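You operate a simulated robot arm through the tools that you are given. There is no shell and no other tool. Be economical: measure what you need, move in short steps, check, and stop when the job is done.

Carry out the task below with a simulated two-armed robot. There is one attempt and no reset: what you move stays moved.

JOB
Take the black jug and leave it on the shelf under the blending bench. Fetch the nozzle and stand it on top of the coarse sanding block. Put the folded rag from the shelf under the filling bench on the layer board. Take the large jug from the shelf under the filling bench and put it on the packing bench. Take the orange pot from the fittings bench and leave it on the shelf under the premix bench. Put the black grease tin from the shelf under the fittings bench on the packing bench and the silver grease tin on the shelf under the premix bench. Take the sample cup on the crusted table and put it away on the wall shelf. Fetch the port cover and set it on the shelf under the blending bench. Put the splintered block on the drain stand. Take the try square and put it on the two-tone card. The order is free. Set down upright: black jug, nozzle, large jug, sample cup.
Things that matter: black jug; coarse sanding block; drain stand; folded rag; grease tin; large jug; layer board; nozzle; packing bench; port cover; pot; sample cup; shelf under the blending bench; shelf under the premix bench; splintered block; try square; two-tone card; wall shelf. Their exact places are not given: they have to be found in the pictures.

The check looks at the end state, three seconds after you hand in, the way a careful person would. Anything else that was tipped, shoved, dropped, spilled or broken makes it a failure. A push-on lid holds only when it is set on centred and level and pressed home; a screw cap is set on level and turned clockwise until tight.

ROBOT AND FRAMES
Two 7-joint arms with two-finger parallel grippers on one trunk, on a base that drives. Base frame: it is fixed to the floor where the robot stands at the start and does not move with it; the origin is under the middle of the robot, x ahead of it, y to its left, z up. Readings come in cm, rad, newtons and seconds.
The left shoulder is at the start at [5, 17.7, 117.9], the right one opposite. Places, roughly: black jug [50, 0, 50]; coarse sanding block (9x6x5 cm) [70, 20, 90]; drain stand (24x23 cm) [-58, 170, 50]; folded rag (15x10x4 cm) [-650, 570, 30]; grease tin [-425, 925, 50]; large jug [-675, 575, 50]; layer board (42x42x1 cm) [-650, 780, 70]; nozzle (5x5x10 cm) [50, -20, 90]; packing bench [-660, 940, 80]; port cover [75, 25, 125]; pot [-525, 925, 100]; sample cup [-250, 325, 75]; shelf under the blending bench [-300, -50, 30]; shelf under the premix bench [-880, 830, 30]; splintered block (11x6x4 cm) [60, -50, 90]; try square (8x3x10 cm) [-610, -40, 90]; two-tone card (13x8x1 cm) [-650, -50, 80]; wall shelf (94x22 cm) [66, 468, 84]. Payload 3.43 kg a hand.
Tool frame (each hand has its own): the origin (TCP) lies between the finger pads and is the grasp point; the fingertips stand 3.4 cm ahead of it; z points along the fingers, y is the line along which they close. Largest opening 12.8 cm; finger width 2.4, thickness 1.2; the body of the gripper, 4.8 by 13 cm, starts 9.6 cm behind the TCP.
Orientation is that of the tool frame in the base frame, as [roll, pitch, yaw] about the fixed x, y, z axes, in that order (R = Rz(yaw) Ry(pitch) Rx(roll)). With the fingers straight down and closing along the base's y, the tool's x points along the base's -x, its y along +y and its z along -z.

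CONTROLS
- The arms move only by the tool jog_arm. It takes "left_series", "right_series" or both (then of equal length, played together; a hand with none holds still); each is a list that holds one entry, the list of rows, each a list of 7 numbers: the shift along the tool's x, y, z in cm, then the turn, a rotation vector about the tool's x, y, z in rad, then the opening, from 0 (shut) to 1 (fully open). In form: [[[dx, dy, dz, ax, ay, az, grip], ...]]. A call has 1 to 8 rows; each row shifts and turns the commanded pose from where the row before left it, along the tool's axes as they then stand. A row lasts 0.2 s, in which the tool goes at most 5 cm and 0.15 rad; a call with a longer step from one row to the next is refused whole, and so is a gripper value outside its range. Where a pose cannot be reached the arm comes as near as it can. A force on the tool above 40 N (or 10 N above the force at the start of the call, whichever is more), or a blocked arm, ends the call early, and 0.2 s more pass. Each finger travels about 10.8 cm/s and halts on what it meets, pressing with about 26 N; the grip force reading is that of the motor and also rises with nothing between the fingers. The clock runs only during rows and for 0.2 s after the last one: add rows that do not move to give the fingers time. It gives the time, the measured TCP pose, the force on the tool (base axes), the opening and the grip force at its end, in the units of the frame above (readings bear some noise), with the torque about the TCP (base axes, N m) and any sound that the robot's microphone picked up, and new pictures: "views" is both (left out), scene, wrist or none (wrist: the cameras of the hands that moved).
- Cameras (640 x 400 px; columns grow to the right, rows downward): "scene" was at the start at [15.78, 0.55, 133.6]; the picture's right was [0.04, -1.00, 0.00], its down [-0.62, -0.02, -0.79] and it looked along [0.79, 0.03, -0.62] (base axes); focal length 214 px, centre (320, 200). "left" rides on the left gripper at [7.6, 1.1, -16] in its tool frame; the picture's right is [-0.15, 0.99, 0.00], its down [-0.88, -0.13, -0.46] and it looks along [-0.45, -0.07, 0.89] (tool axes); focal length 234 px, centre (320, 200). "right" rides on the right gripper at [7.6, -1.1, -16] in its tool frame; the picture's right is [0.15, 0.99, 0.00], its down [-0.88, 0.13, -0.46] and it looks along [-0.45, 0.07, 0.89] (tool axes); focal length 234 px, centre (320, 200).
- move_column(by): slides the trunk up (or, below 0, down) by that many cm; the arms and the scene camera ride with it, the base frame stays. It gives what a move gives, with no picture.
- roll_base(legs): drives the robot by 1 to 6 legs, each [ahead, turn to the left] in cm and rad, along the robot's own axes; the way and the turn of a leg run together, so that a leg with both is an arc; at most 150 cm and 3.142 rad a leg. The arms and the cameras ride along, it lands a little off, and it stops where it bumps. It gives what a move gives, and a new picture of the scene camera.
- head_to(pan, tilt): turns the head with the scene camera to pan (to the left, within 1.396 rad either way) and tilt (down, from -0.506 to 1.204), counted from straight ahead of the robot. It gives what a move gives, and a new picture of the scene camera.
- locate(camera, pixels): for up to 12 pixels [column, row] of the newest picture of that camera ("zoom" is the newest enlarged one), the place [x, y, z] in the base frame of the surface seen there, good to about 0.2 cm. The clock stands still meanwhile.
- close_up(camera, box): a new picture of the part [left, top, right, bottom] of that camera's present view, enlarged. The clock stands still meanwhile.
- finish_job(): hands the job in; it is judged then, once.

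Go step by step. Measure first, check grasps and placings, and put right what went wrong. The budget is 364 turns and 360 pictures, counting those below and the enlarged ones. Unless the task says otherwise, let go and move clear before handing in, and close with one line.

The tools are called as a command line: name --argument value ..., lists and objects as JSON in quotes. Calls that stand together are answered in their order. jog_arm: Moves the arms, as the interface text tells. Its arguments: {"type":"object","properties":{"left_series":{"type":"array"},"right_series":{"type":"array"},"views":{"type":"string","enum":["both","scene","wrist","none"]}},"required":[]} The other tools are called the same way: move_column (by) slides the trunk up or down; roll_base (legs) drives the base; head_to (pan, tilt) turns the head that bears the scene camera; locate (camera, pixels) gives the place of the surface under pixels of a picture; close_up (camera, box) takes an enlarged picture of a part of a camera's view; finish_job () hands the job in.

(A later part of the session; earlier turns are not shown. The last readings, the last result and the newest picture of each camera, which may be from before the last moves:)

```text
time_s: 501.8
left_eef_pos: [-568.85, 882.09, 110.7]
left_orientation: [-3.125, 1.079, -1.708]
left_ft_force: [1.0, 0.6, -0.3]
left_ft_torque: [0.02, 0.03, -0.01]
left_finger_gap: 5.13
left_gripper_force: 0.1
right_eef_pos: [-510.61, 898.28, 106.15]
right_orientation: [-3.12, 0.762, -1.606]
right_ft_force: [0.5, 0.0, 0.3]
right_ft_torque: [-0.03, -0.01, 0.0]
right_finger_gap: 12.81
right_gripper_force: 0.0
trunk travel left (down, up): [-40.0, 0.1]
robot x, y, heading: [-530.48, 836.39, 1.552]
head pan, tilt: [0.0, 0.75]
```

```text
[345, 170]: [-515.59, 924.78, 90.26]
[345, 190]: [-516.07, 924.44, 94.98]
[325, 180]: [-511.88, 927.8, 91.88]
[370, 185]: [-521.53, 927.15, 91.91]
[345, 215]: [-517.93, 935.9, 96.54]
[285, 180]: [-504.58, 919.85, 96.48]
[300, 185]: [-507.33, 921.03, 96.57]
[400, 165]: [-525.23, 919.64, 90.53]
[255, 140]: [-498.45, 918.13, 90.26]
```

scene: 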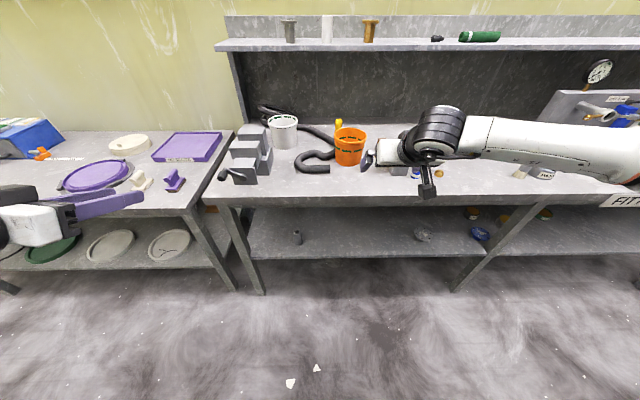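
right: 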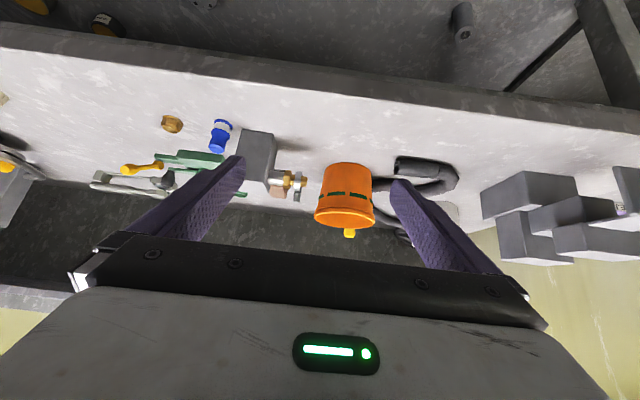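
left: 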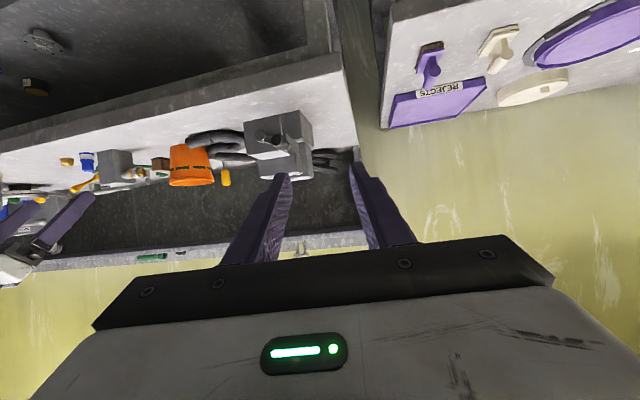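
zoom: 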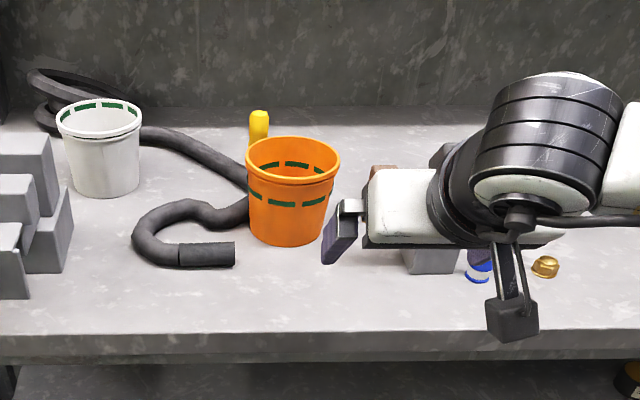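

The pot's centre is (-516.7,930.2), rim radius 6.2 at z≈99, standing at z 88. I'll drive in 16 cm and bring the right hand to a pre-grasp position.

roll_base --legs '[[15, 0]]'

jog_arm --right_series '[[[-0.8, 3.3, 2.5, 0, 0, 0, 1], [-0.8, 3.3, 2.5, 0, 0, 0, 1], [0, 0, 0, 0, 0, 0, 1]]]' --views "wrist"

locate --camera "right" --pixels '[[320, 150], [320, 170], [300, 170], [345, 170], [295, 200], [340, 200], [320, 220]]'

```text
time_s: 503.1
left_eef_pos: [-568.51, 896.96, 110.74]
left_orientation: [-3.126, 1.079, -1.706]
left_ft_force: [0.5, -0.2, -0.2]
left_ft_torque: [0.03, 0.03, -0.01]
left_finger_gap: 5.11
left_gripper_force: 0.1
right_eef_pos: [-510.23, 913.0, 106.23]
right_orientation: [-3.119, 0.762, -1.608]
right_ft_force: [-0.4, 0.8, -0.4]
right_ft_torque: [0.02, -0.02, 0.02]
right_finger_gap: 12.8
right_gripper_force: 0.0
trunk travel left (down, up): [-40.0, 0.1]
robot x, y, heading: [-529.68, 851.18, 1.55]
head pan, tilt: [0.0, 0.75]
```

scene: 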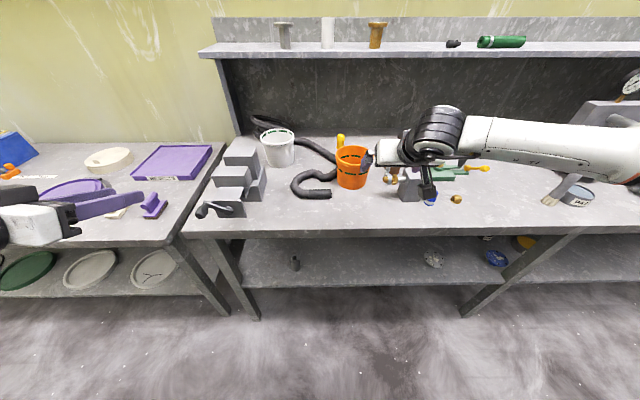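

```text
time_s: 503.9
left_eef_pos: [-568.52, 896.97, 110.82]
left_orientation: [-3.126, 1.081, -1.709]
left_ft_force: [-0.6, 0.2, 1.0]
left_ft_torque: [-0.03, 0.0, 0.03]
left_finger_gap: 5.13
left_gripper_force: 0.0
right_eef_pos: [-516.5, 918.11, 103.54]
right_orientation: [-3.12, 0.762, -1.608]
right_ft_force: [0.0, -0.1, -0.1]
right_ft_torque: [-0.03, 0.01, 0.01]
right_finger_gap: 12.81
right_gripper_force: 0.0
trunk travel left (down, up): [-40.0, 0.1]
robot x, y, heading: [-530.01, 851.33, 1.552]
head pan, tilt: [0.0, 0.75]
```

right: 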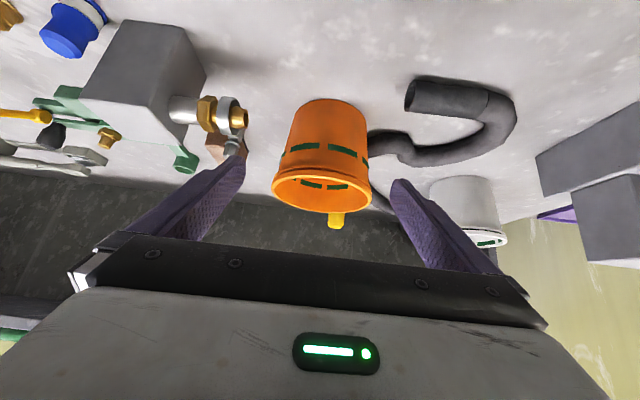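

```text
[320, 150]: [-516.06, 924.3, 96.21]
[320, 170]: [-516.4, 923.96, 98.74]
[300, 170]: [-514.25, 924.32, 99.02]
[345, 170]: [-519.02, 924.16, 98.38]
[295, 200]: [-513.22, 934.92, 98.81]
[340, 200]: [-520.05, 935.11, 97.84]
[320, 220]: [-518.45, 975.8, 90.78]
```

The approach is clear: the brass nozzle and hose stay below the fingers. I'll advance around the pot.

jog_arm --right_series '[[[-1.1, 0.25, 4.6, 0, 0, 0, 1], [-1.1, 0.25, 4.6, 0, 0, 0, 1], [-1.1, 0.2, 4.5, 0, 0, 0, 1], [0, 0, 0, 0, 0, 0, 1]]]'

```text
time_s: 504.9
left_eef_pos: [-568.39, 896.82, 110.68]
left_orientation: [-3.127, 1.081, -1.709]
left_ft_force: [0.1, 0.3, 0.0]
left_ft_torque: [0.02, -0.03, 0.03]
left_finger_gap: 5.13
left_gripper_force: 0.1
right_eef_pos: [-516.62, 929.73, 95.85]
right_orientation: [-3.12, 0.763, -1.606]
right_ft_force: [-1.1, 0.6, 0.1]
right_ft_torque: [-0.02, 0.01, 0.01]
right_finger_gap: 12.79
right_gripper_force: 0.1
trunk travel left (down, up): [-40.0, 0.1]
robot x, y, heading: [-530.13, 851.05, 1.55]
head pan, tilt: [0.0, 0.75]
```

scene: 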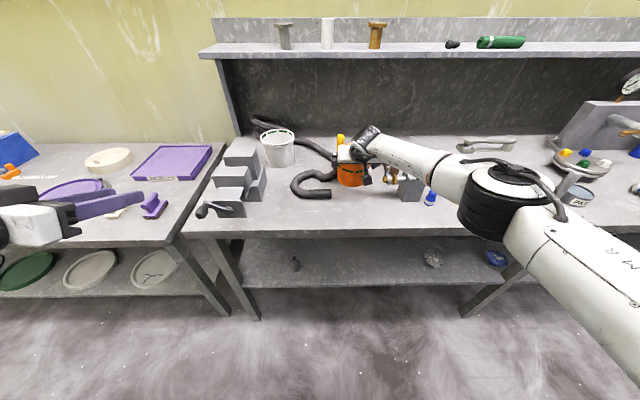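
right: 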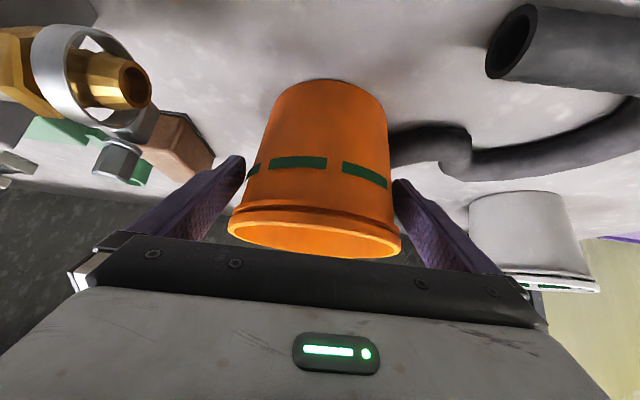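

The pot sits between the fingers. I'll close and lift slightly.

jog_arm --right_series '[[[0, 0, 0, 0, 0, 0, 0.8], [0, 0, 0, 0, 0, 0, 0.65], [0, 0, 0, 0, 0, 0, 0.65], [0, 0, 0, 0, 0, 0, 0.65], [-1, 0, -1, 0, 0, 0, 0.65], [-2, 0, -2, 0, 0, 0, 0.65], [0, 0, 0, 0, 0, 0, 0.65]]]'

```text
time_s: 506.5
left_eef_pos: [-568.54, 896.9, 110.71]
left_orientation: [-3.125, 1.08, -1.709]
left_ft_force: [0.6, -1.1, 0.3]
left_ft_torque: [0.04, 0.0, 0.0]
left_finger_gap: 5.13
left_gripper_force: 0.2
right_eef_pos: [-516.72, 929.86, 100.27]
right_orientation: [-3.118, 0.76, -1.607]
right_ft_force: [-0.4, 0.6, -1.1]
right_ft_torque: [0.02, 0.03, 0.01]
right_finger_gap: 12.01
right_gripper_force: 25.9
trunk travel left (down, up): [-40.0, 0.1]
robot x, y, heading: [-529.96, 851.38, 1.552]
head pan, tilt: [0.0, 0.75]
```

scene: 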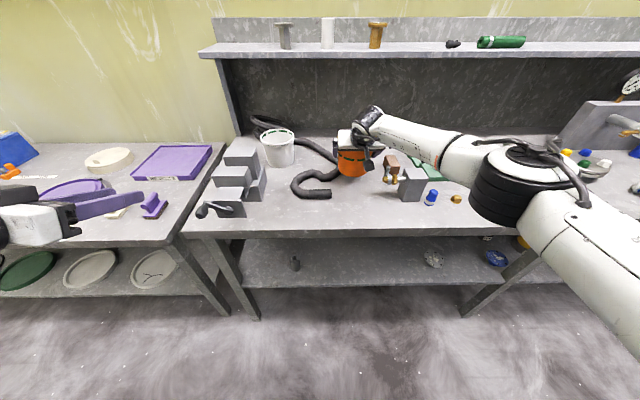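
right: 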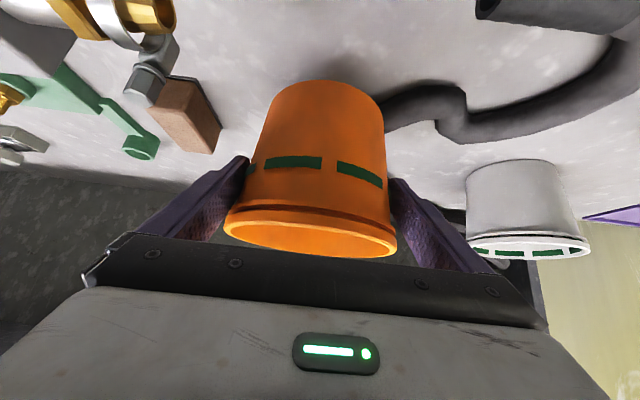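

The pot is gripped (12.0 cm). I'll raise it well above the bench items, back off and head for the premix bench.

jog_arm --right_series '[[[-2.8, 0, -2.9, 0, 0, 0, 0.65], [-2.8, 0, -2.9, 0, 0, 0, 0.65], [-2.8, 0, -2.9, 0, 0, 0, 0.65], [-2.8, 0, -2.9, 0, 0, 0, 0.65], [-1.4, 0, -1.5, 0, 0, 0, 0.65]]]' --views "none"

roll_base --legs '[[-8, 0], [0, 1.59], [150, 0], [80, 0]]'

```text
time_s: 507.7
left_eef_pos: [-568.55, 896.82, 110.7]
left_orientation: [-3.126, 1.081, -1.708]
left_ft_force: [0.3, -0.7, -0.6]
left_ft_torque: [0.0, 0.03, 0.02]
left_finger_gap: 5.12
left_gripper_force: 0.1
right_eef_pos: [-516.9, 929.96, 118.35]
right_orientation: [-3.121, 0.761, -1.606]
right_ft_force: [0.0, -0.3, -0.9]
right_ft_torque: [0.0, 0.02, 0.02]
right_finger_gap: 12.02
right_gripper_force: 26.0
trunk travel left (down, up): [-40.0, 0.1]
robot x, y, heading: [-530.06, 851.08, 1.554]
head pan, tilt: [0.0, 0.75]
```

```text
time_s: 512.1
left_eef_pos: [-580.18, 810.47, 111.28]
left_orientation: [-3.138, 1.089, -0.261]
left_ft_force: [-0.3, 0.6, 0.3]
left_ft_torque: [0.0, 0.05, 0.02]
left_finger_gap: 5.13
left_gripper_force: 0.1
right_eef_pos: [-607.26, 865.33, 118.37]
right_orientation: [-3.121, 0.761, -0.148]
right_ft_force: [0.2, 0.2, 0.3]
right_ft_torque: [-0.04, -0.03, -0.02]
right_finger_gap: 11.99
right_gripper_force: 26.0
trunk travel left (down, up): [-40.0, 0.1]
robot x, y, heading: [-530.16, 843.32, 3.013]
head pan, tilt: [0.0, 0.75]
stopped in leg 2: the robot was blocked; the commanded pose is now the measured one
```

scene: 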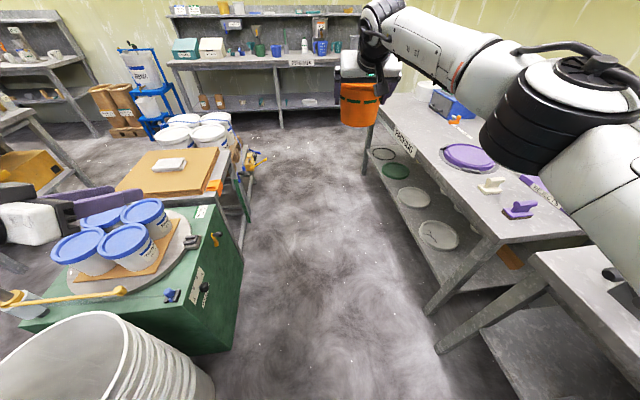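

The turn stopped at heading 3.01; something blocks the left arm. I'll look left.

head_to --pan 1.2 --tilt 0.6

```text
time_s: 513.5
left_eef_pos: [-580.08, 810.49, 111.1]
left_orientation: [-3.137, 1.089, -0.257]
left_ft_force: [0.2, 0.1, 0.2]
left_ft_torque: [-0.01, 0.0, 0.0]
left_finger_gap: 5.12
left_gripper_force: 0.0
right_eef_pos: [-607.17, 865.25, 118.27]
right_orientation: [-3.121, 0.761, -0.147]
right_ft_force: [0.4, 0.0, -0.3]
right_ft_torque: [0.01, -0.03, -0.04]
right_finger_gap: 11.99
right_gripper_force: 26.6
trunk travel left (down, up): [-40.0, 0.1]
robot x, y, heading: [-529.87, 843.32, 3.012]
head pan, tilt: [1.201, 0.6]
```

scene: 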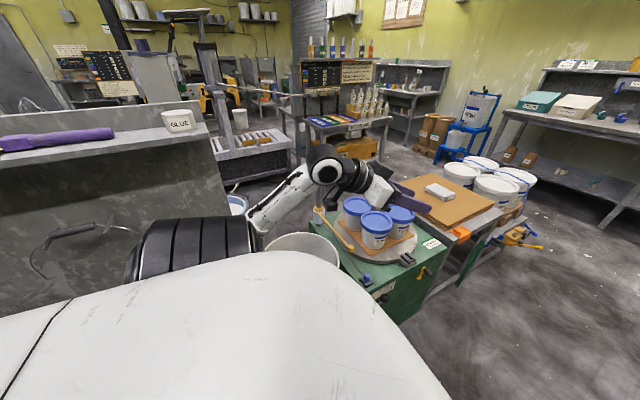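

The left shoulder met a panel with items on top (they look undisturbed). I'll undo a bit, move forward-right, then straighten and go west.

roll_base --legs '[[0, -0.15], [42, 0], [0, 0.27], [150, 0], [30, 0]]'

head_to --pan 0 --tilt 0.7

```text
time_s: 526.3
left_eef_pos: [-796.21, 818.73, 111.13]
left_orientation: [-3.135, 1.09, -0.143]
left_ft_force: [0.0, 0.1, -0.3]
left_ft_torque: [0.01, 0.02, 0.04]
left_finger_gap: 5.1
left_gripper_force: 0.0
right_eef_pos: [-829.24, 870.17, 118.3]
right_orientation: [-3.118, 0.762, -0.03]
right_ft_force: [0.7, 0.1, -0.5]
right_ft_torque: [0.0, -0.05, -0.02]
right_finger_gap: 11.95
right_gripper_force: 26.1
trunk travel left (down, up): [-40.0, 0.1]
robot x, y, heading: [-750.4, 857.74, 3.121]
head pan, tilt: [1.201, 0.6]
```

scene: 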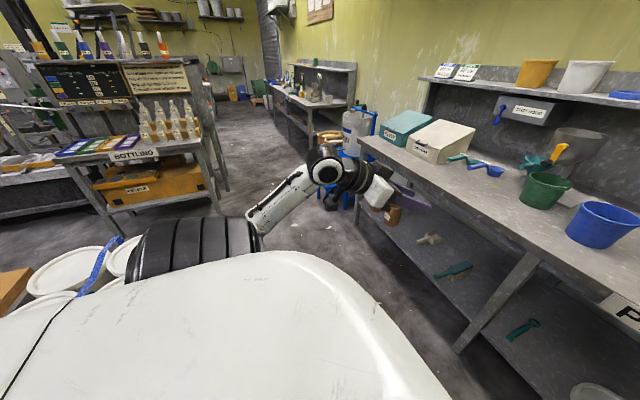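

```text
time_s: 527.7
left_eef_pos: [-795.89, 818.8, 111.16]
left_orientation: [-3.133, 1.09, -0.143]
left_ft_force: [-0.1, -0.5, -0.4]
left_ft_torque: [-0.03, -0.02, -0.01]
left_finger_gap: 5.1
left_gripper_force: 0.1
right_eef_pos: [-829.14, 870.03, 118.28]
right_orientation: [-3.119, 0.762, -0.032]
right_ft_force: [0.7, -0.3, 0.1]
right_ft_torque: [0.0, -0.03, 0.02]
right_finger_gap: 11.97
right_gripper_force: 26.1
trunk travel left (down, up): [-40.0, 0.1]
robot x, y, heading: [-750.64, 857.27, 3.124]
head pan, tilt: [0.0, 0.7]
```

scene: 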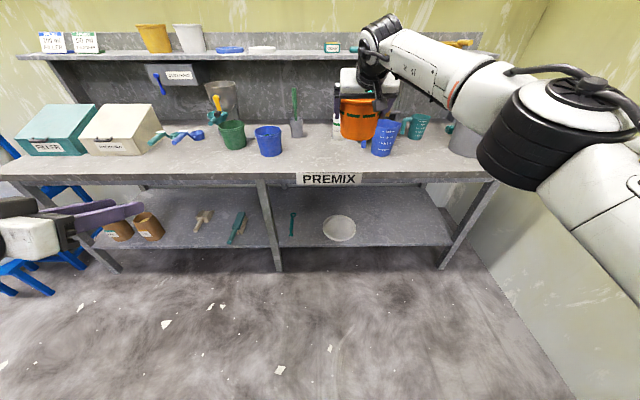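

The premix shelf has free space right of the white disc, around (400,225). I'll measure.

locate --camera "scene" --pixels '[[340, 228], [325, 235], [395, 225], [420, 240], [440, 243], [310, 225], [293, 225], [270, 270], [235, 230], [300, 180], [400, 205], [330, 245]]'

```text
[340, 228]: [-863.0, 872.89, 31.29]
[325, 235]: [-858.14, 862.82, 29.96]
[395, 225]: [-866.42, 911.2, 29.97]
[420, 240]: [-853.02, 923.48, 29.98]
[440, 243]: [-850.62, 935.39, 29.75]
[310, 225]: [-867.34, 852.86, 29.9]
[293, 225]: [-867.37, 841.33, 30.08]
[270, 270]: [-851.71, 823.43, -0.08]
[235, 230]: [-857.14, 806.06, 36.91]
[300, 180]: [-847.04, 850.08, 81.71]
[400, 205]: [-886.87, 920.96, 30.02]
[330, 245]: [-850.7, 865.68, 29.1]
```

The shelf is at z 30 with its edge at x -851; I'll aim for (-868,905). I'll pull the hand in first, then shift the robot toward +y.

jog_arm --right_series '[[[3.25, 0, -3.1, 0, 0, 0, 0.65], [3.25, 0, -3.1, 0, 0, 0, 0.65], [3.25, 0, -3.1, 0, 0, 0, 0.65], [3.25, 0, -3.1, 0, 0, 0, 0.65]]]' --views "none"

roll_base --legs '[[0, -1.2], [34, 0], [0, 1.2]]'

```text
time_s: 528.7
left_eef_pos: [-795.99, 818.78, 111.12]
left_orientation: [-3.134, 1.09, -0.142]
left_ft_force: [0.2, -0.3, 0.0]
left_ft_torque: [0.03, -0.03, -0.02]
left_finger_gap: 5.13
left_gripper_force: 0.1
right_eef_pos: [-811.2, 869.29, 118.31]
right_orientation: [-3.119, 0.765, -0.034]
right_ft_force: [0.2, -0.3, -1.3]
right_ft_torque: [-0.03, 0.0, 0.0]
right_finger_gap: 11.95
right_gripper_force: 26.2
trunk travel left (down, up): [-40.0, 0.1]
robot x, y, heading: [-750.72, 857.61, 3.123]
head pan, tilt: [0.0, 0.7]
```

```text
time_s: 536.9
left_eef_pos: [-807.74, 850.29, 111.25]
left_orientation: [-3.133, 1.09, -0.143]
left_ft_force: [-0.5, -0.3, -0.5]
left_ft_torque: [0.02, -0.02, -0.01]
left_finger_gap: 5.1
left_gripper_force: 0.1
right_eef_pos: [-822.91, 900.85, 118.23]
right_orientation: [-3.119, 0.764, -0.034]
right_ft_force: [0.9, 0.6, -0.2]
right_ft_torque: [0.03, -0.04, 0.02]
right_finger_gap: 11.89
right_gripper_force: 26.6
trunk travel left (down, up): [-40.0, 0.1]
robot x, y, heading: [-761.88, 888.83, 3.123]
head pan, tilt: [0.0, 0.7]
```

scene: 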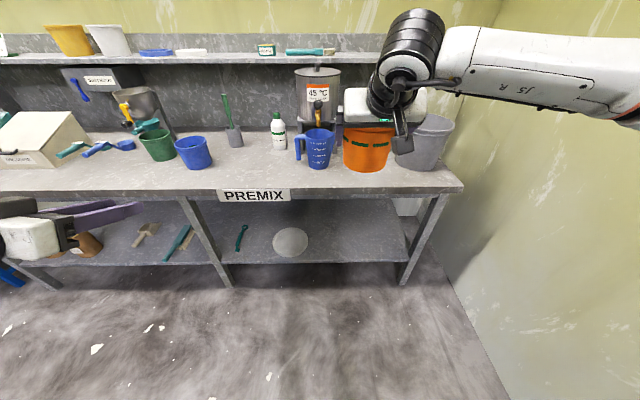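

I'll lower the trunk, then bring the pot down and forward in front of the shelf.

move_column --by -40

jog_arm --right_series '[[[3.2, -0.5, 3.3, 0, 0, 0, 0.65], [3.2, -0.5, 3.3, 0, 0, 0, 0.65], [3.2, -0.5, 3.3, 0, 0, 0, 0.65], [2, -0.5, 4, 0, 0, 0, 0.65], [1, -0.5, 4.2, 0, 0, 0, 0.65], [0.5, -0.5, 4.3, 0, 0, 0, 0.65], [0, -0.5, 4.5, 0, 0, 0, 0.65], [0, -0.5, 4.3, 0, 0, 0, 0.65]]]'

```text
time_s: 540.8
left_eef_pos: [-807.68, 850.4, 71.19]
left_orientation: [-3.132, 1.092, -0.146]
left_ft_force: [-0.2, 0.3, 0.2]
left_ft_torque: [0.0, 0.0, 0.03]
left_finger_gap: 5.13
left_gripper_force: 0.1
right_eef_pos: [-822.94, 900.82, 78.22]
right_orientation: [-3.119, 0.764, -0.034]
right_ft_force: [-0.1, 0.2, 0.2]
right_ft_torque: [0.03, -0.02, -0.01]
right_finger_gap: 11.91
right_gripper_force: 26.0
trunk travel left (down, up): [0.0, 40.1]
robot x, y, heading: [-761.78, 888.5, 3.121]
head pan, tilt: [0.0, 0.7]
```

```text
time_s: 542.6
left_eef_pos: [-807.73, 850.34, 71.16]
left_orientation: [-3.132, 1.091, -0.143]
left_ft_force: [-0.2, 0.8, 0.4]
left_ft_torque: [-0.01, -0.02, -0.02]
left_finger_gap: 5.13
left_gripper_force: 0.0
right_eef_pos: [-834.61, 905.74, 46.55]
right_orientation: [-3.118, 0.763, -0.031]
right_ft_force: [-0.2, 0.9, -0.8]
right_ft_torque: [0.0, 0.0, -0.02]
right_finger_gap: 11.9
right_gripper_force: 25.9
trunk travel left (down, up): [0.0, 40.1]
robot x, y, heading: [-761.71, 888.72, 3.124]
head pan, tilt: [0.0, 0.7]
```

scene: 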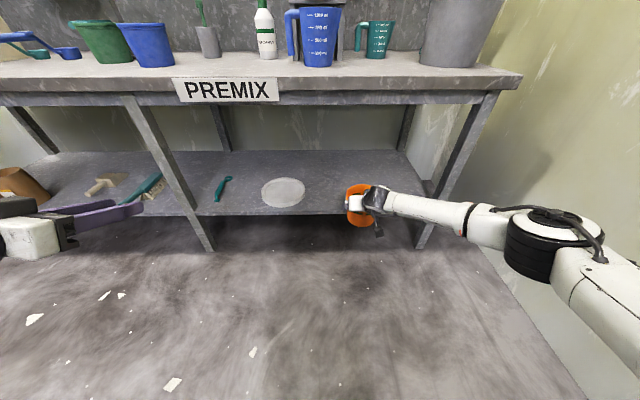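
right: 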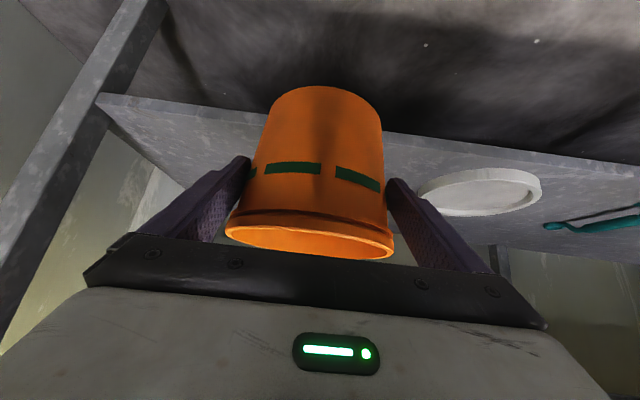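

The pot is in front of the shelf. I'll drive 32 cm forward and then lower it.

roll_base --legs '[[32, 0]]'

jog_arm --right_series '[[[1.6, 0, 1.7, 0, 0, 0, 0.65], [1.6, 0, 1.7, 0, 0, 0, 0.65], [1.6, 0, 1.7, 0, 0, 0, 0.65], [0.7, 0, 0.75, 0, 0, 0, 0.65], [0, 0, 0, 0, 0, 0, 0.65]]]'

```text
time_s: 544.7
left_eef_pos: [-840.03, 850.93, 71.13]
left_orientation: [-3.133, 1.091, -0.143]
left_ft_force: [-0.3, 0.0, 0.4]
left_ft_torque: [0.02, 0.0, 0.02]
left_finger_gap: 5.12
left_gripper_force: 0.1
right_eef_pos: [-866.92, 906.42, 46.63]
right_orientation: [-3.119, 0.762, -0.032]
right_ft_force: [0.4, 0.3, -0.1]
right_ft_torque: [-0.02, 0.01, -0.01]
right_finger_gap: 11.87
right_gripper_force: 26.2
trunk travel left (down, up): [0.0, 40.1]
robot x, y, heading: [-793.99, 889.65, 3.123]
head pan, tilt: [0.0, 0.7]
```

scene: 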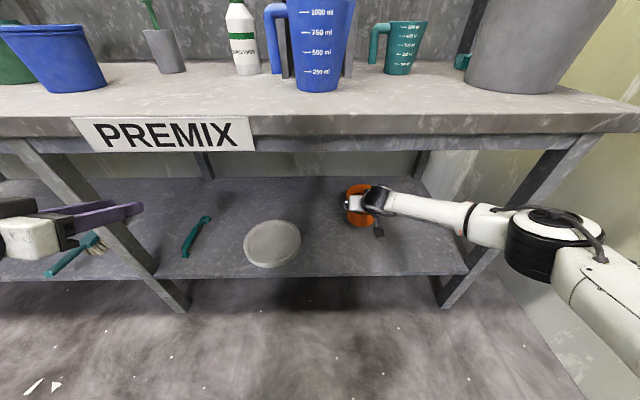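

```text
time_s: 545.9
left_eef_pos: [-839.99, 850.94, 71.22]
left_orientation: [-3.134, 1.092, -0.141]
left_ft_force: [0.4, -0.5, 0.6]
left_ft_torque: [-0.02, -0.02, 0.0]
left_finger_gap: 5.13
left_gripper_force: 0.1
right_eef_pos: [-867.07, 906.42, 38.58]
right_orientation: [-3.119, 0.763, -0.032]
right_ft_force: [-0.1, -0.8, -0.8]
right_ft_torque: [0.0, 0.0, 0.01]
right_finger_gap: 11.9
right_gripper_force: 26.1
trunk travel left (down, up): [0.0, 40.1]
robot x, y, heading: [-793.94, 889.35, 3.126]
head pan, tilt: [0.0, 0.7]
```

scene: 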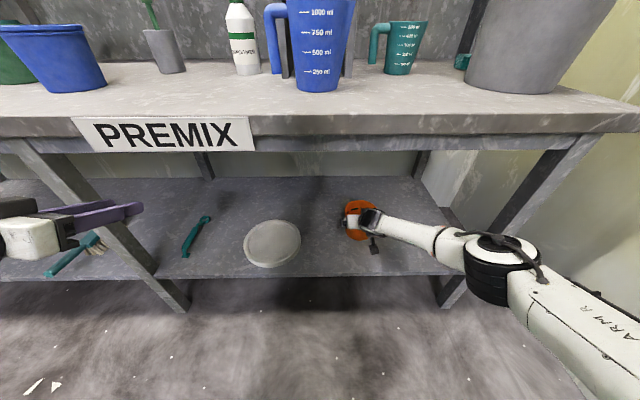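
right: 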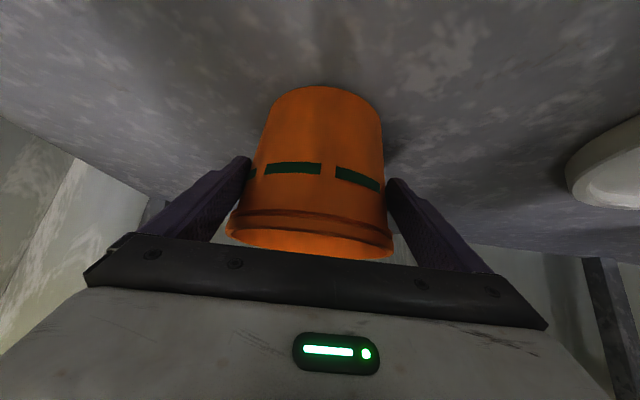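

I'll lower the last centimetre to contact.

jog_arm --right_series '[[[0.35, 0, 0.36, 0, 0, 0, 0.65], [0.35, 0, 0.36, 0, 0, 0, 0.65], [0.2, 0, 0.2, 0, 0, 0, 0.65], [0, 0, 0, 0, 0, 0, 0.65]]]' --views "none"

```text
time_s: 546.9
left_eef_pos: [-839.86, 850.95, 71.28]
left_orientation: [-3.133, 1.091, -0.142]
left_ft_force: [0.3, -0.1, -0.5]
left_ft_torque: [0.0, -0.01, 0.0]
left_finger_gap: 5.11
left_gripper_force: 0.1
right_eef_pos: [-867.24, 906.55, 37.68]
right_orientation: [-3.119, 0.768, -0.034]
right_ft_force: [0.4, 0.1, 16.1]
right_ft_torque: [-0.09, 0.19, -0.01]
right_finger_gap: 11.86
right_gripper_force: 26.2
trunk travel left (down, up): [0.0, 40.1]
robot x, y, heading: [-794.63, 889.45, 3.121]
head pan, tilt: [0.0, 0.7]
```

Contact. I'll open fully and withdraw along the tool axis.

jog_arm --right_series '[[[0, 0, -0.15, 0, 0, 0, 1], [0, 0, 0, 0, 0, 0, 1], [0, 0, 0, 0, 0, 0, 1], [1, 0, -3, 0, 0, 0, 1], [1, 0, -4, 0, 0, 0, 1], [0, 0, -4.5, 0, 0, 0, 1], [0, 0, -4.5, 0, 0, 0, 1]]]'

```text
time_s: 548.5
left_eef_pos: [-840.03, 850.96, 71.17]
left_orientation: [-3.133, 1.092, -0.143]
left_ft_force: [-0.1, -0.7, -0.3]
left_ft_torque: [0.0, 0.01, 0.0]
left_finger_gap: 5.12
left_gripper_force: 0.0
right_eef_pos: [-854.22, 905.62, 47.72]
right_orientation: [-3.119, 0.761, -0.034]
right_ft_force: [0.8, 0.3, 0.4]
right_ft_torque: [-0.02, 0.0, -0.03]
right_finger_gap: 12.8
right_gripper_force: 0.1
trunk travel left (down, up): [0.0, 40.1]
robot x, y, heading: [-794.25, 889.42, 3.121]
head pan, tilt: [0.0, 0.7]
```

scene: 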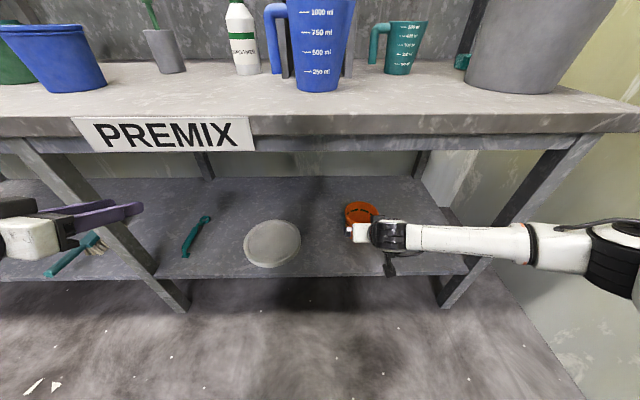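
right: 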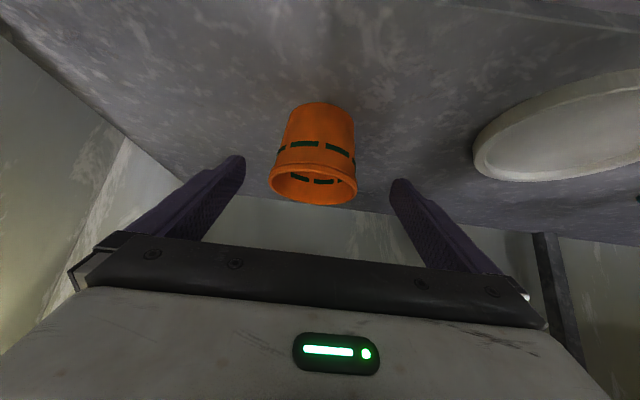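

The orange pot is on the premix shelf. I'll back out, raise the trunk and return east along the corridor for the grease tins.

roll_base --legs '[[-33, 0]]'

move_column --by 40

roll_base --legs '[[0, 2.95], [150, 0], [0, 0.2], [148, 0]]'

```text
time_s: 550.7
left_eef_pos: [-806.35, 850.39, 71.1]
left_orientation: [-3.134, 1.089, -0.147]
left_ft_force: [-0.5, 0.1, 0.2]
left_ft_torque: [0.0, -0.02, -0.01]
left_finger_gap: 5.13
left_gripper_force: 0.0
right_eef_pos: [-820.6, 905.21, 47.61]
right_orientation: [-3.119, 0.762, -0.034]
right_ft_force: [0.3, -0.1, 0.5]
right_ft_torque: [0.0, -0.02, 0.01]
right_finger_gap: 12.79
right_gripper_force: 0.2
trunk travel left (down, up): [0.0, 40.1]
robot x, y, heading: [-760.35, 888.5, 3.12]
head pan, tilt: [0.0, 0.7]
```

scene: 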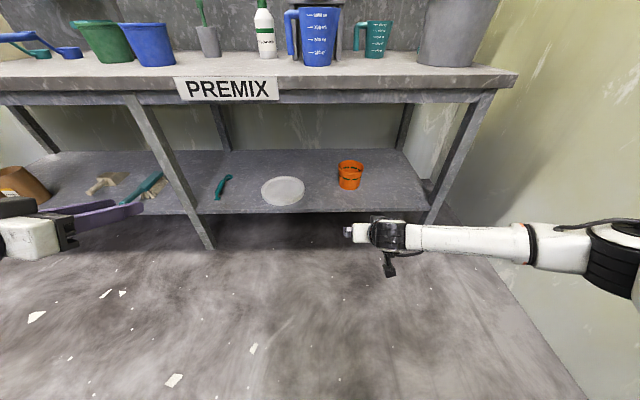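

```text
time_s: 554.5
left_eef_pos: [-806.41, 850.32, 111.15]
left_orientation: [-3.133, 1.089, -0.147]
left_ft_force: [0.5, -0.3, 0.1]
left_ft_torque: [0.02, -0.01, -0.02]
left_finger_gap: 5.13
left_gripper_force: 0.1
right_eef_pos: [-820.6, 905.24, 87.67]
right_orientation: [-3.119, 0.763, -0.036]
right_ft_force: [-0.1, -0.2, 0.3]
right_ft_torque: [0.01, -0.04, 0.01]
right_finger_gap: 12.8
right_gripper_force: 0.0
trunk travel left (down, up): [-40.0, 0.1]
robot x, y, heading: [-760.36, 888.77, 3.116]
head pan, tilt: [0.0, 0.7]
```

```text
time_s: 576.5
left_eef_pos: [-422.58, 889.76, 111.2]
left_orientation: [-3.132, 1.089, 2.996]
left_ft_force: [0.1, 0.3, -0.2]
left_ft_torque: [0.0, 0.01, -0.01]
left_finger_gap: 5.11
left_gripper_force: 0.0
right_eef_pos: [-408.32, 834.95, 87.65]
right_orientation: [-3.119, 0.763, 3.108]
right_ft_force: [0.1, -0.6, -0.6]
right_ft_torque: [0.02, 0.01, -0.04]
right_finger_gap: 12.8
right_gripper_force: 0.0
trunk travel left (down, up): [-40.0, 0.1]
robot x, y, heading: [-468.61, 851.61, -0.022]
head pan, tilt: [0.0, 0.7]
```

scene: 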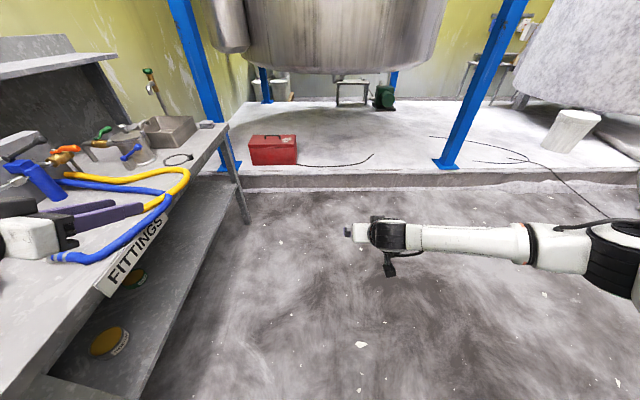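

The tins are on the shelf just left of here. I'll turn to face the bench and look down at the shelf.

roll_base --legs '[[0, 1.59], [-12, 0]]'

close_up --camera "scene" --box '[220, 180, 520, 330]'

```text
time_s: 579.7
left_eef_pos: [-487.96, 907.77, 111.35]
left_orientation: [-3.134, 1.094, -2.083]
left_ft_force: [-0.7, -0.4, 0.3]
left_ft_torque: [0.01, 0.02, -0.02]
left_finger_gap: 5.14
left_gripper_force: 0.1
right_eef_pos: [-431.28, 901.21, 87.8]
right_orientation: [-3.109, 0.759, -1.971]
right_ft_force: [0.9, -12.0, 8.9]
right_ft_torque: [0.26, 0.43, 0.58]
right_finger_gap: 12.44
right_gripper_force: 0.0
trunk travel left (down, up): [-40.0, 0.1]
robot x, y, heading: [-468.31, 851.25, 1.189]
head pan, tilt: [0.0, 0.7]
stopped in leg 1: the force on the tool passed its limit (the readings are from after the stop); the commanded pose is now the measured one
```

scene: 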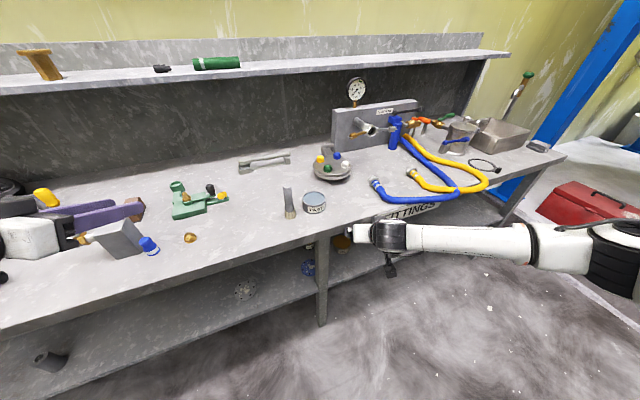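

```text
2.13 times, centred on (370, 255) of scene
```

zoom: 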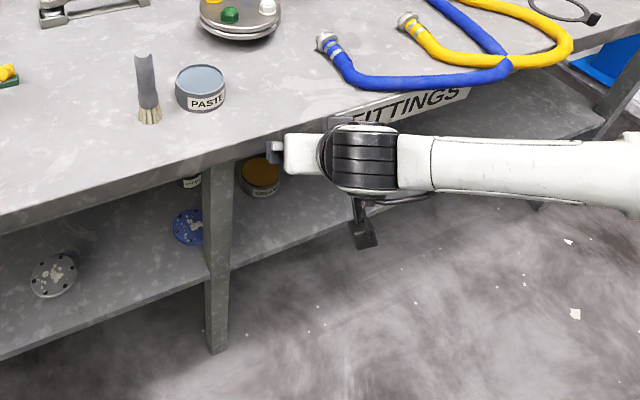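

The right hand (z 88) bumped the bench edge. I'll turn back, raise the right hand, back off and turn again.

roll_base --legs '[[0, -0.2], [-22, 0]]'

jog_arm --right_series '[[[-3, 0, -3, 0, 0, 0, 1], [-3, 0, -3, 0, 0, 0, 1], [-3, 0, -3, 0, 0, 0, 1], [-3, 0, -3, 0, 0, 0, 1], [-3, 0, -3, 0, 0, 0, 1]]]' --views "none"

roll_base --legs '[[0, 0.585]]'

```text
time_s: 582.1
left_eef_pos: [-488.73, 892.12, 111.24]
left_orientation: [-3.134, 1.09, -2.277]
left_ft_force: [0.3, -0.3, 0.3]
left_ft_torque: [0.04, 0.0, 0.0]
left_finger_gap: 5.13
left_gripper_force: 0.1
right_eef_pos: [-434.48, 874.73, 87.6]
right_orientation: [-3.109, 0.759, -2.167]
right_ft_force: [-0.2, -0.7, 0.8]
right_ft_torque: [0.0, 0.03, 0.02]
right_finger_gap: 12.81
right_gripper_force: 0.1
trunk travel left (down, up): [-40.0, 0.1]
robot x, y, heading: [-480.65, 832.71, 0.989]
head pan, tilt: [0.0, 0.7]
```

scene: 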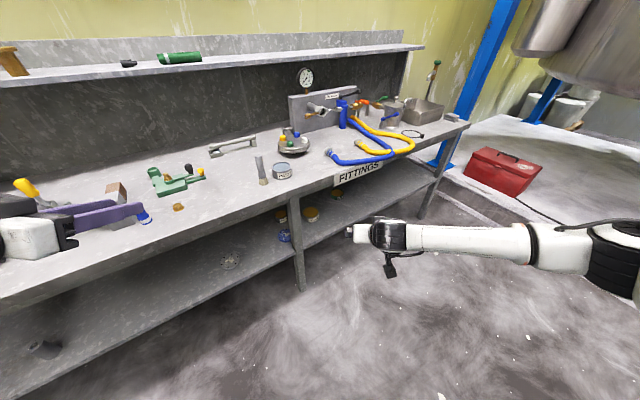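

```text
time_s: 583.3
left_eef_pos: [-488.75, 892.08, 111.29]
left_orientation: [-3.133, 1.092, -2.276]
left_ft_force: [0.9, -0.1, -0.3]
left_ft_torque: [0.02, 0.02, -0.01]
left_finger_gap: 5.1
left_gripper_force: 0.1
right_eef_pos: [-434.51, 875.34, 108.99]
right_orientation: [-3.107, 0.758, -2.164]
right_ft_force: [0.8, 0.2, -0.4]
right_ft_torque: [0.02, -0.01, 0.02]
right_finger_gap: 12.78
right_gripper_force: 0.2
trunk travel left (down, up): [-40.0, 0.1]
robot x, y, heading: [-480.63, 832.85, 0.99]
head pan, tilt: [0.0, 0.7]
```

```text
time_s: 585.3
left_eef_pos: [-520.15, 877.7, 111.25]
left_orientation: [-3.133, 1.091, -1.691]
left_ft_force: [-0.2, 0.0, -0.9]
left_ft_torque: [0.02, 0.03, -0.01]
left_finger_gap: 5.11
left_gripper_force: 0.1
right_eef_pos: [-465.59, 893.73, 108.98]
right_orientation: [-3.108, 0.757, -1.577]
right_ft_force: [0.4, 0.6, 0.6]
right_ft_torque: [0.06, -0.04, -0.03]
right_finger_gap: 12.8
right_gripper_force: 0.1
trunk travel left (down, up): [-40.0, 0.1]
robot x, y, heading: [-480.57, 832.51, 1.579]
head pan, tilt: [0.0, 0.7]
```

scene: 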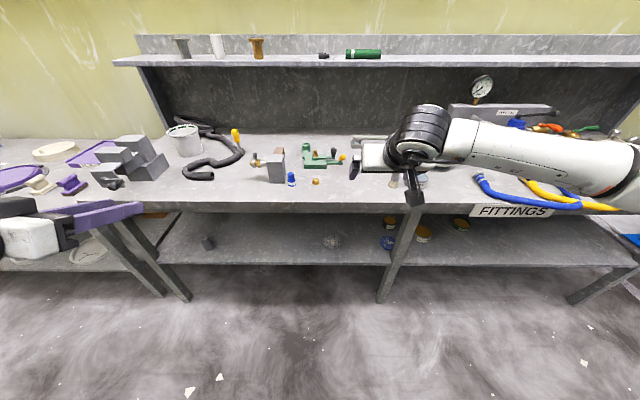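

Three tins show on the shelf, at (389,222), (424,234) and (461,224). I'll enlarge and measure.

close_up --camera "scene" --box '[360, 190, 500, 270]'

locate --camera "zoom" --pixels '[[265, 110], [270, 155], [435, 165], [440, 195], [412, 180], [460, 180], [600, 125], [605, 145], [585, 140], [620, 140], [380, 260], [420, 300]]'

```text
4.57 times, centred on (430, 230) of scene
```

zoom: 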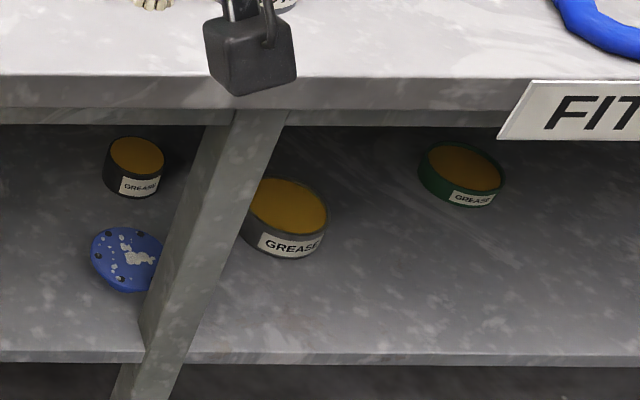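

```text
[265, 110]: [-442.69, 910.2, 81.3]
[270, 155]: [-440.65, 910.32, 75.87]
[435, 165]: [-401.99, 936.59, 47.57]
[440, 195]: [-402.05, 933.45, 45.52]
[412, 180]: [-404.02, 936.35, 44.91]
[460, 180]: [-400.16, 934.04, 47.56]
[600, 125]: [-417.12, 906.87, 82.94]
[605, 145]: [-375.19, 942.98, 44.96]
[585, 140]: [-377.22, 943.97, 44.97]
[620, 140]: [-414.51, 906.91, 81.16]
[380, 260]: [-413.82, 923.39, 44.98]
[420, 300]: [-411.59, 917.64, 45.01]
```

The zoom shows a black tin at (137,160), a silver tin at (287,215) and a green one at (462,172). I'll locate them.

locate --camera "zoom" --pixels '[[137, 153], [108, 160], [163, 158], [137, 190], [287, 205], [327, 215], [287, 250], [262, 190], [462, 172], [125, 260], [165, 330], [225, 200]]'

```text
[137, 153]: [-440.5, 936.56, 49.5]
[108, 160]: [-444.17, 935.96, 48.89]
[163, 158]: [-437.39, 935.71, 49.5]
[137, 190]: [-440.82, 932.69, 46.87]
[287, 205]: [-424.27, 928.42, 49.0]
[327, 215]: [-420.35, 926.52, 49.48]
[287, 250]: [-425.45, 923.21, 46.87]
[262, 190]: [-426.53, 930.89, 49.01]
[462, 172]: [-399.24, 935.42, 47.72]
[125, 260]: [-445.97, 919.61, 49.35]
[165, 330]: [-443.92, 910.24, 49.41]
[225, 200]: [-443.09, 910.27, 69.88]
```

Shelf z is 45. The black tin is at (-440.8,936), just behind a leg; the silver tin is at (-424.5,928). I'll take the silver one first: shift right, then lower the trunk.

roll_base --legs '[[0, -1.296], [44, 0], [0, 1.29]]'

move_column --by -40

jog_arm --right_series '[[[2, 0, 3.5, 0, 0, 0, 0.9], [2, 0, 3.5, 0, 0, 0, 0.9], [2, 0, 3.5, 0, 0, 0, 0.9], [2, 0, 3, 0, 0, 0, 0.9]]]' --views "scene"

```text
time_s: 594.4
left_eef_pos: [-476.45, 890.83, 111.28]
left_orientation: [-3.133, 1.091, -1.718]
left_ft_force: [0.2, 0.8, 0.0]
left_ft_torque: [-0.01, -0.01, -0.01]
left_finger_gap: 5.1
left_gripper_force: 0.1
right_eef_pos: [-421.61, 905.3, 108.96]
right_orientation: [-3.109, 0.758, -1.606]
right_ft_force: [-0.5, 0.7, -0.2]
right_ft_torque: [-0.02, 0.01, 0.03]
right_finger_gap: 12.81
right_gripper_force: 0.1
trunk travel left (down, up): [-40.0, 0.1]
robot x, y, heading: [-438.19, 845.02, 1.546]
head pan, tilt: [0.0, 0.7]
```

scene: 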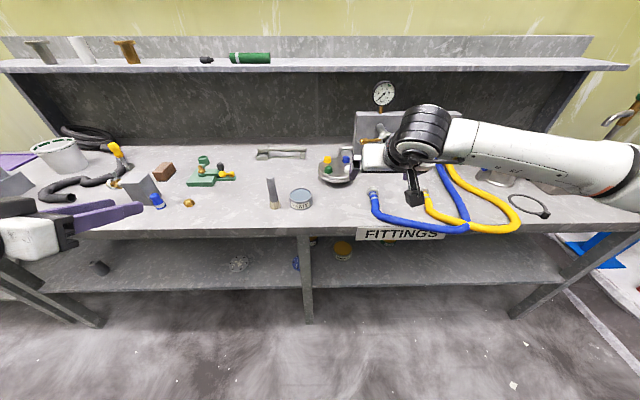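

```text
time_s: 596.3
left_eef_pos: [-476.39, 890.85, 91.91]
left_orientation: [-3.134, 1.093, -1.718]
left_ft_force: [0.3, -0.7, 0.6]
left_ft_torque: [0.0, 0.0, 0.02]
left_finger_gap: 5.13
left_gripper_force: 0.1
right_eef_pos: [-421.79, 905.51, 91.27]
right_orientation: [-3.133, 0.79, -1.619]
right_ft_force: [3.3, -8.8, 11.7]
right_ft_torque: [-0.09, 0.69, 0.63]
right_finger_gap: 12.58
right_gripper_force: 0.1
trunk travel left (down, up): [-20.7, 19.4]
robot x, y, heading: [-438.01, 845.2, 1.546]
head pan, tilt: [0.0, 0.7]
stopped: the force on the tool passed its limit (the readings are from after the stop); the commanded pose is now the measured one
```

```text
time_s: 596.6
left_eef_pos: [-476.57, 890.67, 92.06]
left_orientation: [-3.133, 1.094, -1.717]
left_ft_force: [0.1, -0.6, 0.7]
left_ft_torque: [-0.02, 0.04, 0.0]
left_finger_gap: 5.12
left_gripper_force: 0.1
right_eef_pos: [-422.45, 905.62, 91.26]
right_orientation: [3.138, 0.805, -1.617]
right_ft_force: [-0.7, -16.0, 9.7]
right_ft_torque: [-0.38, -0.56, -0.87]
right_finger_gap: 11.5
right_gripper_force: 0.0
trunk travel left (down, up): [-20.7, 19.4]
robot x, y, heading: [-437.84, 844.86, 1.547]
head pan, tilt: [0.0, 0.7]
stopped in row 1 (right hand): the force on the tool passed its limit (the readings are from after the stop); the commanded pose is now the measured one
```

scene: 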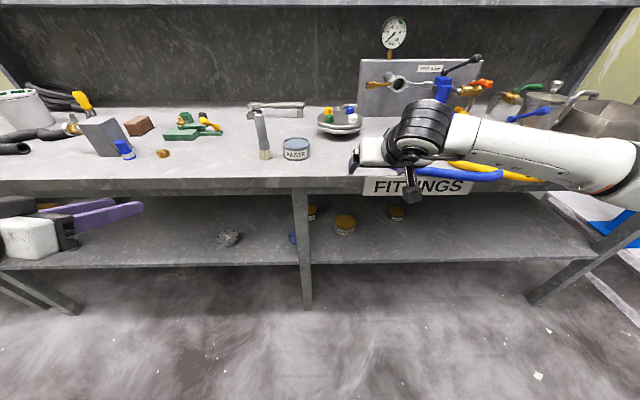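

The right fingertips came down on the bench's front edge. I'll raise the trunk a little, back off 20 cm, and check the hose.

move_column --by 4

roll_base --legs '[[-20, 0]]'

close_up --camera "scene" --box '[260, 60, 640, 280]'

```text
time_s: 597.5
left_eef_pos: [-476.48, 890.82, 95.98]
left_orientation: [-3.133, 1.091, -1.717]
left_ft_force: [-0.3, 0.5, 0.3]
left_ft_torque: [-0.01, 0.01, 0.01]
left_finger_gap: 5.11
left_gripper_force: 0.2
right_eef_pos: [-422.3, 905.89, 94.85]
right_orientation: [3.139, 0.801, -1.62]
right_ft_force: [0.8, 0.0, 0.1]
right_ft_torque: [0.05, 0.02, -0.03]
right_finger_gap: 11.52
right_gripper_force: 0.0
trunk travel left (down, up): [-24.7, 15.4]
robot x, y, heading: [-438.07, 845.07, 1.549]
head pan, tilt: [0.0, 0.7]
```

```text
time_s: 599.1
left_eef_pos: [-476.83, 870.76, 95.87]
left_orientation: [-3.134, 1.091, -1.72]
left_ft_force: [0.3, -0.1, -1.0]
left_ft_torque: [0.0, 0.02, -0.03]
left_finger_gap: 5.13
left_gripper_force: 0.1
right_eef_pos: [-422.74, 885.75, 94.88]
right_orientation: [3.138, 0.8, -1.62]
right_ft_force: [-0.4, -0.1, -0.1]
right_ft_torque: [-0.02, 0.03, 0.01]
right_finger_gap: 11.5
right_gripper_force: 0.1
trunk travel left (down, up): [-24.7, 15.4]
robot x, y, heading: [-438.18, 825.25, 1.551]
head pan, tilt: [0.0, 0.7]
```

scene: 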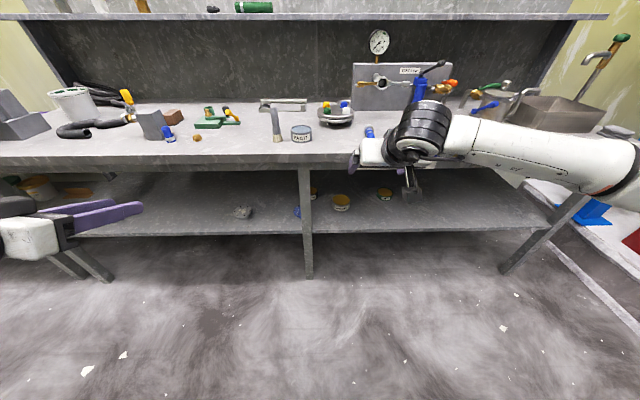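

```text
1.68 times, centred on (450, 170) of scene
```

zoom: 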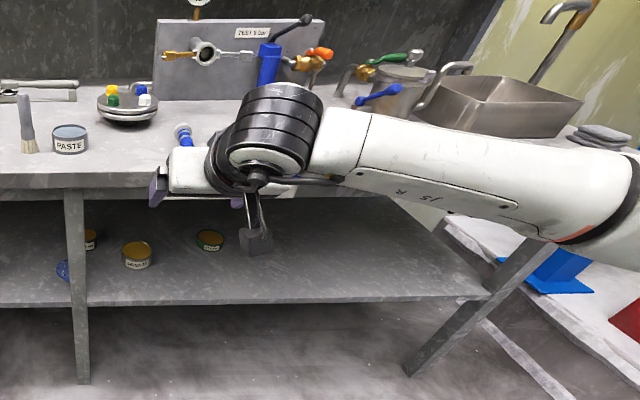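

The arm hides the hose. I'll lower the trunk now, clear of the bench, and check the bench top afterwards.

move_column --by -24.6

jog_arm --right_series '[[[2.6, 0, 2.6, 0, 0, 0, 0.9], [2.6, 0, 2.6, 0, 0, 0, 0.9], [2.6, 0, 2.6, 0, 0, 0, 0.9], [2.6, 0, 2.6, 0, 0, 0, 0.9]]]' --views "scene"

```text
time_s: 601.6
left_eef_pos: [-476.76, 870.86, 71.38]
left_orientation: [-3.134, 1.09, -1.717]
left_ft_force: [-0.3, -0.1, -0.1]
left_ft_torque: [-0.01, 0.0, -0.01]
left_finger_gap: 5.14
left_gripper_force: 0.0
right_eef_pos: [-422.71, 885.86, 70.31]
right_orientation: [3.139, 0.801, -1.621]
right_ft_force: [-0.4, -0.1, -0.6]
right_ft_torque: [-0.03, -0.02, 0.0]
right_finger_gap: 11.51
right_gripper_force: 0.1
trunk travel left (down, up): [-0.1, 40.0]
robot x, y, heading: [-438.24, 824.78, 1.541]
head pan, tilt: [0.0, 0.7]
```

```text
time_s: 602.6
left_eef_pos: [-476.81, 870.87, 71.28]
left_orientation: [-3.133, 1.089, -1.719]
left_ft_force: [-0.1, -0.1, 0.2]
left_ft_torque: [-0.01, -0.02, 0.01]
left_finger_gap: 5.12
left_gripper_force: 0.1
right_eef_pos: [-422.84, 886.04, 55.59]
right_orientation: [3.138, 0.802, -1.618]
right_ft_force: [-0.1, 0.2, -0.2]
right_ft_torque: [-0.03, -0.01, -0.01]
right_finger_gap: 11.53
right_gripper_force: 0.0
trunk travel left (down, up): [-0.1, 40.0]
robot x, y, heading: [-438.21, 825.24, 1.548]
head pan, tilt: [0.0, 0.7]
```

scene: 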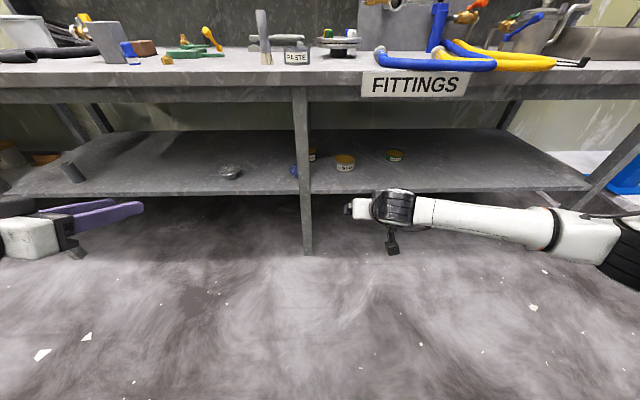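

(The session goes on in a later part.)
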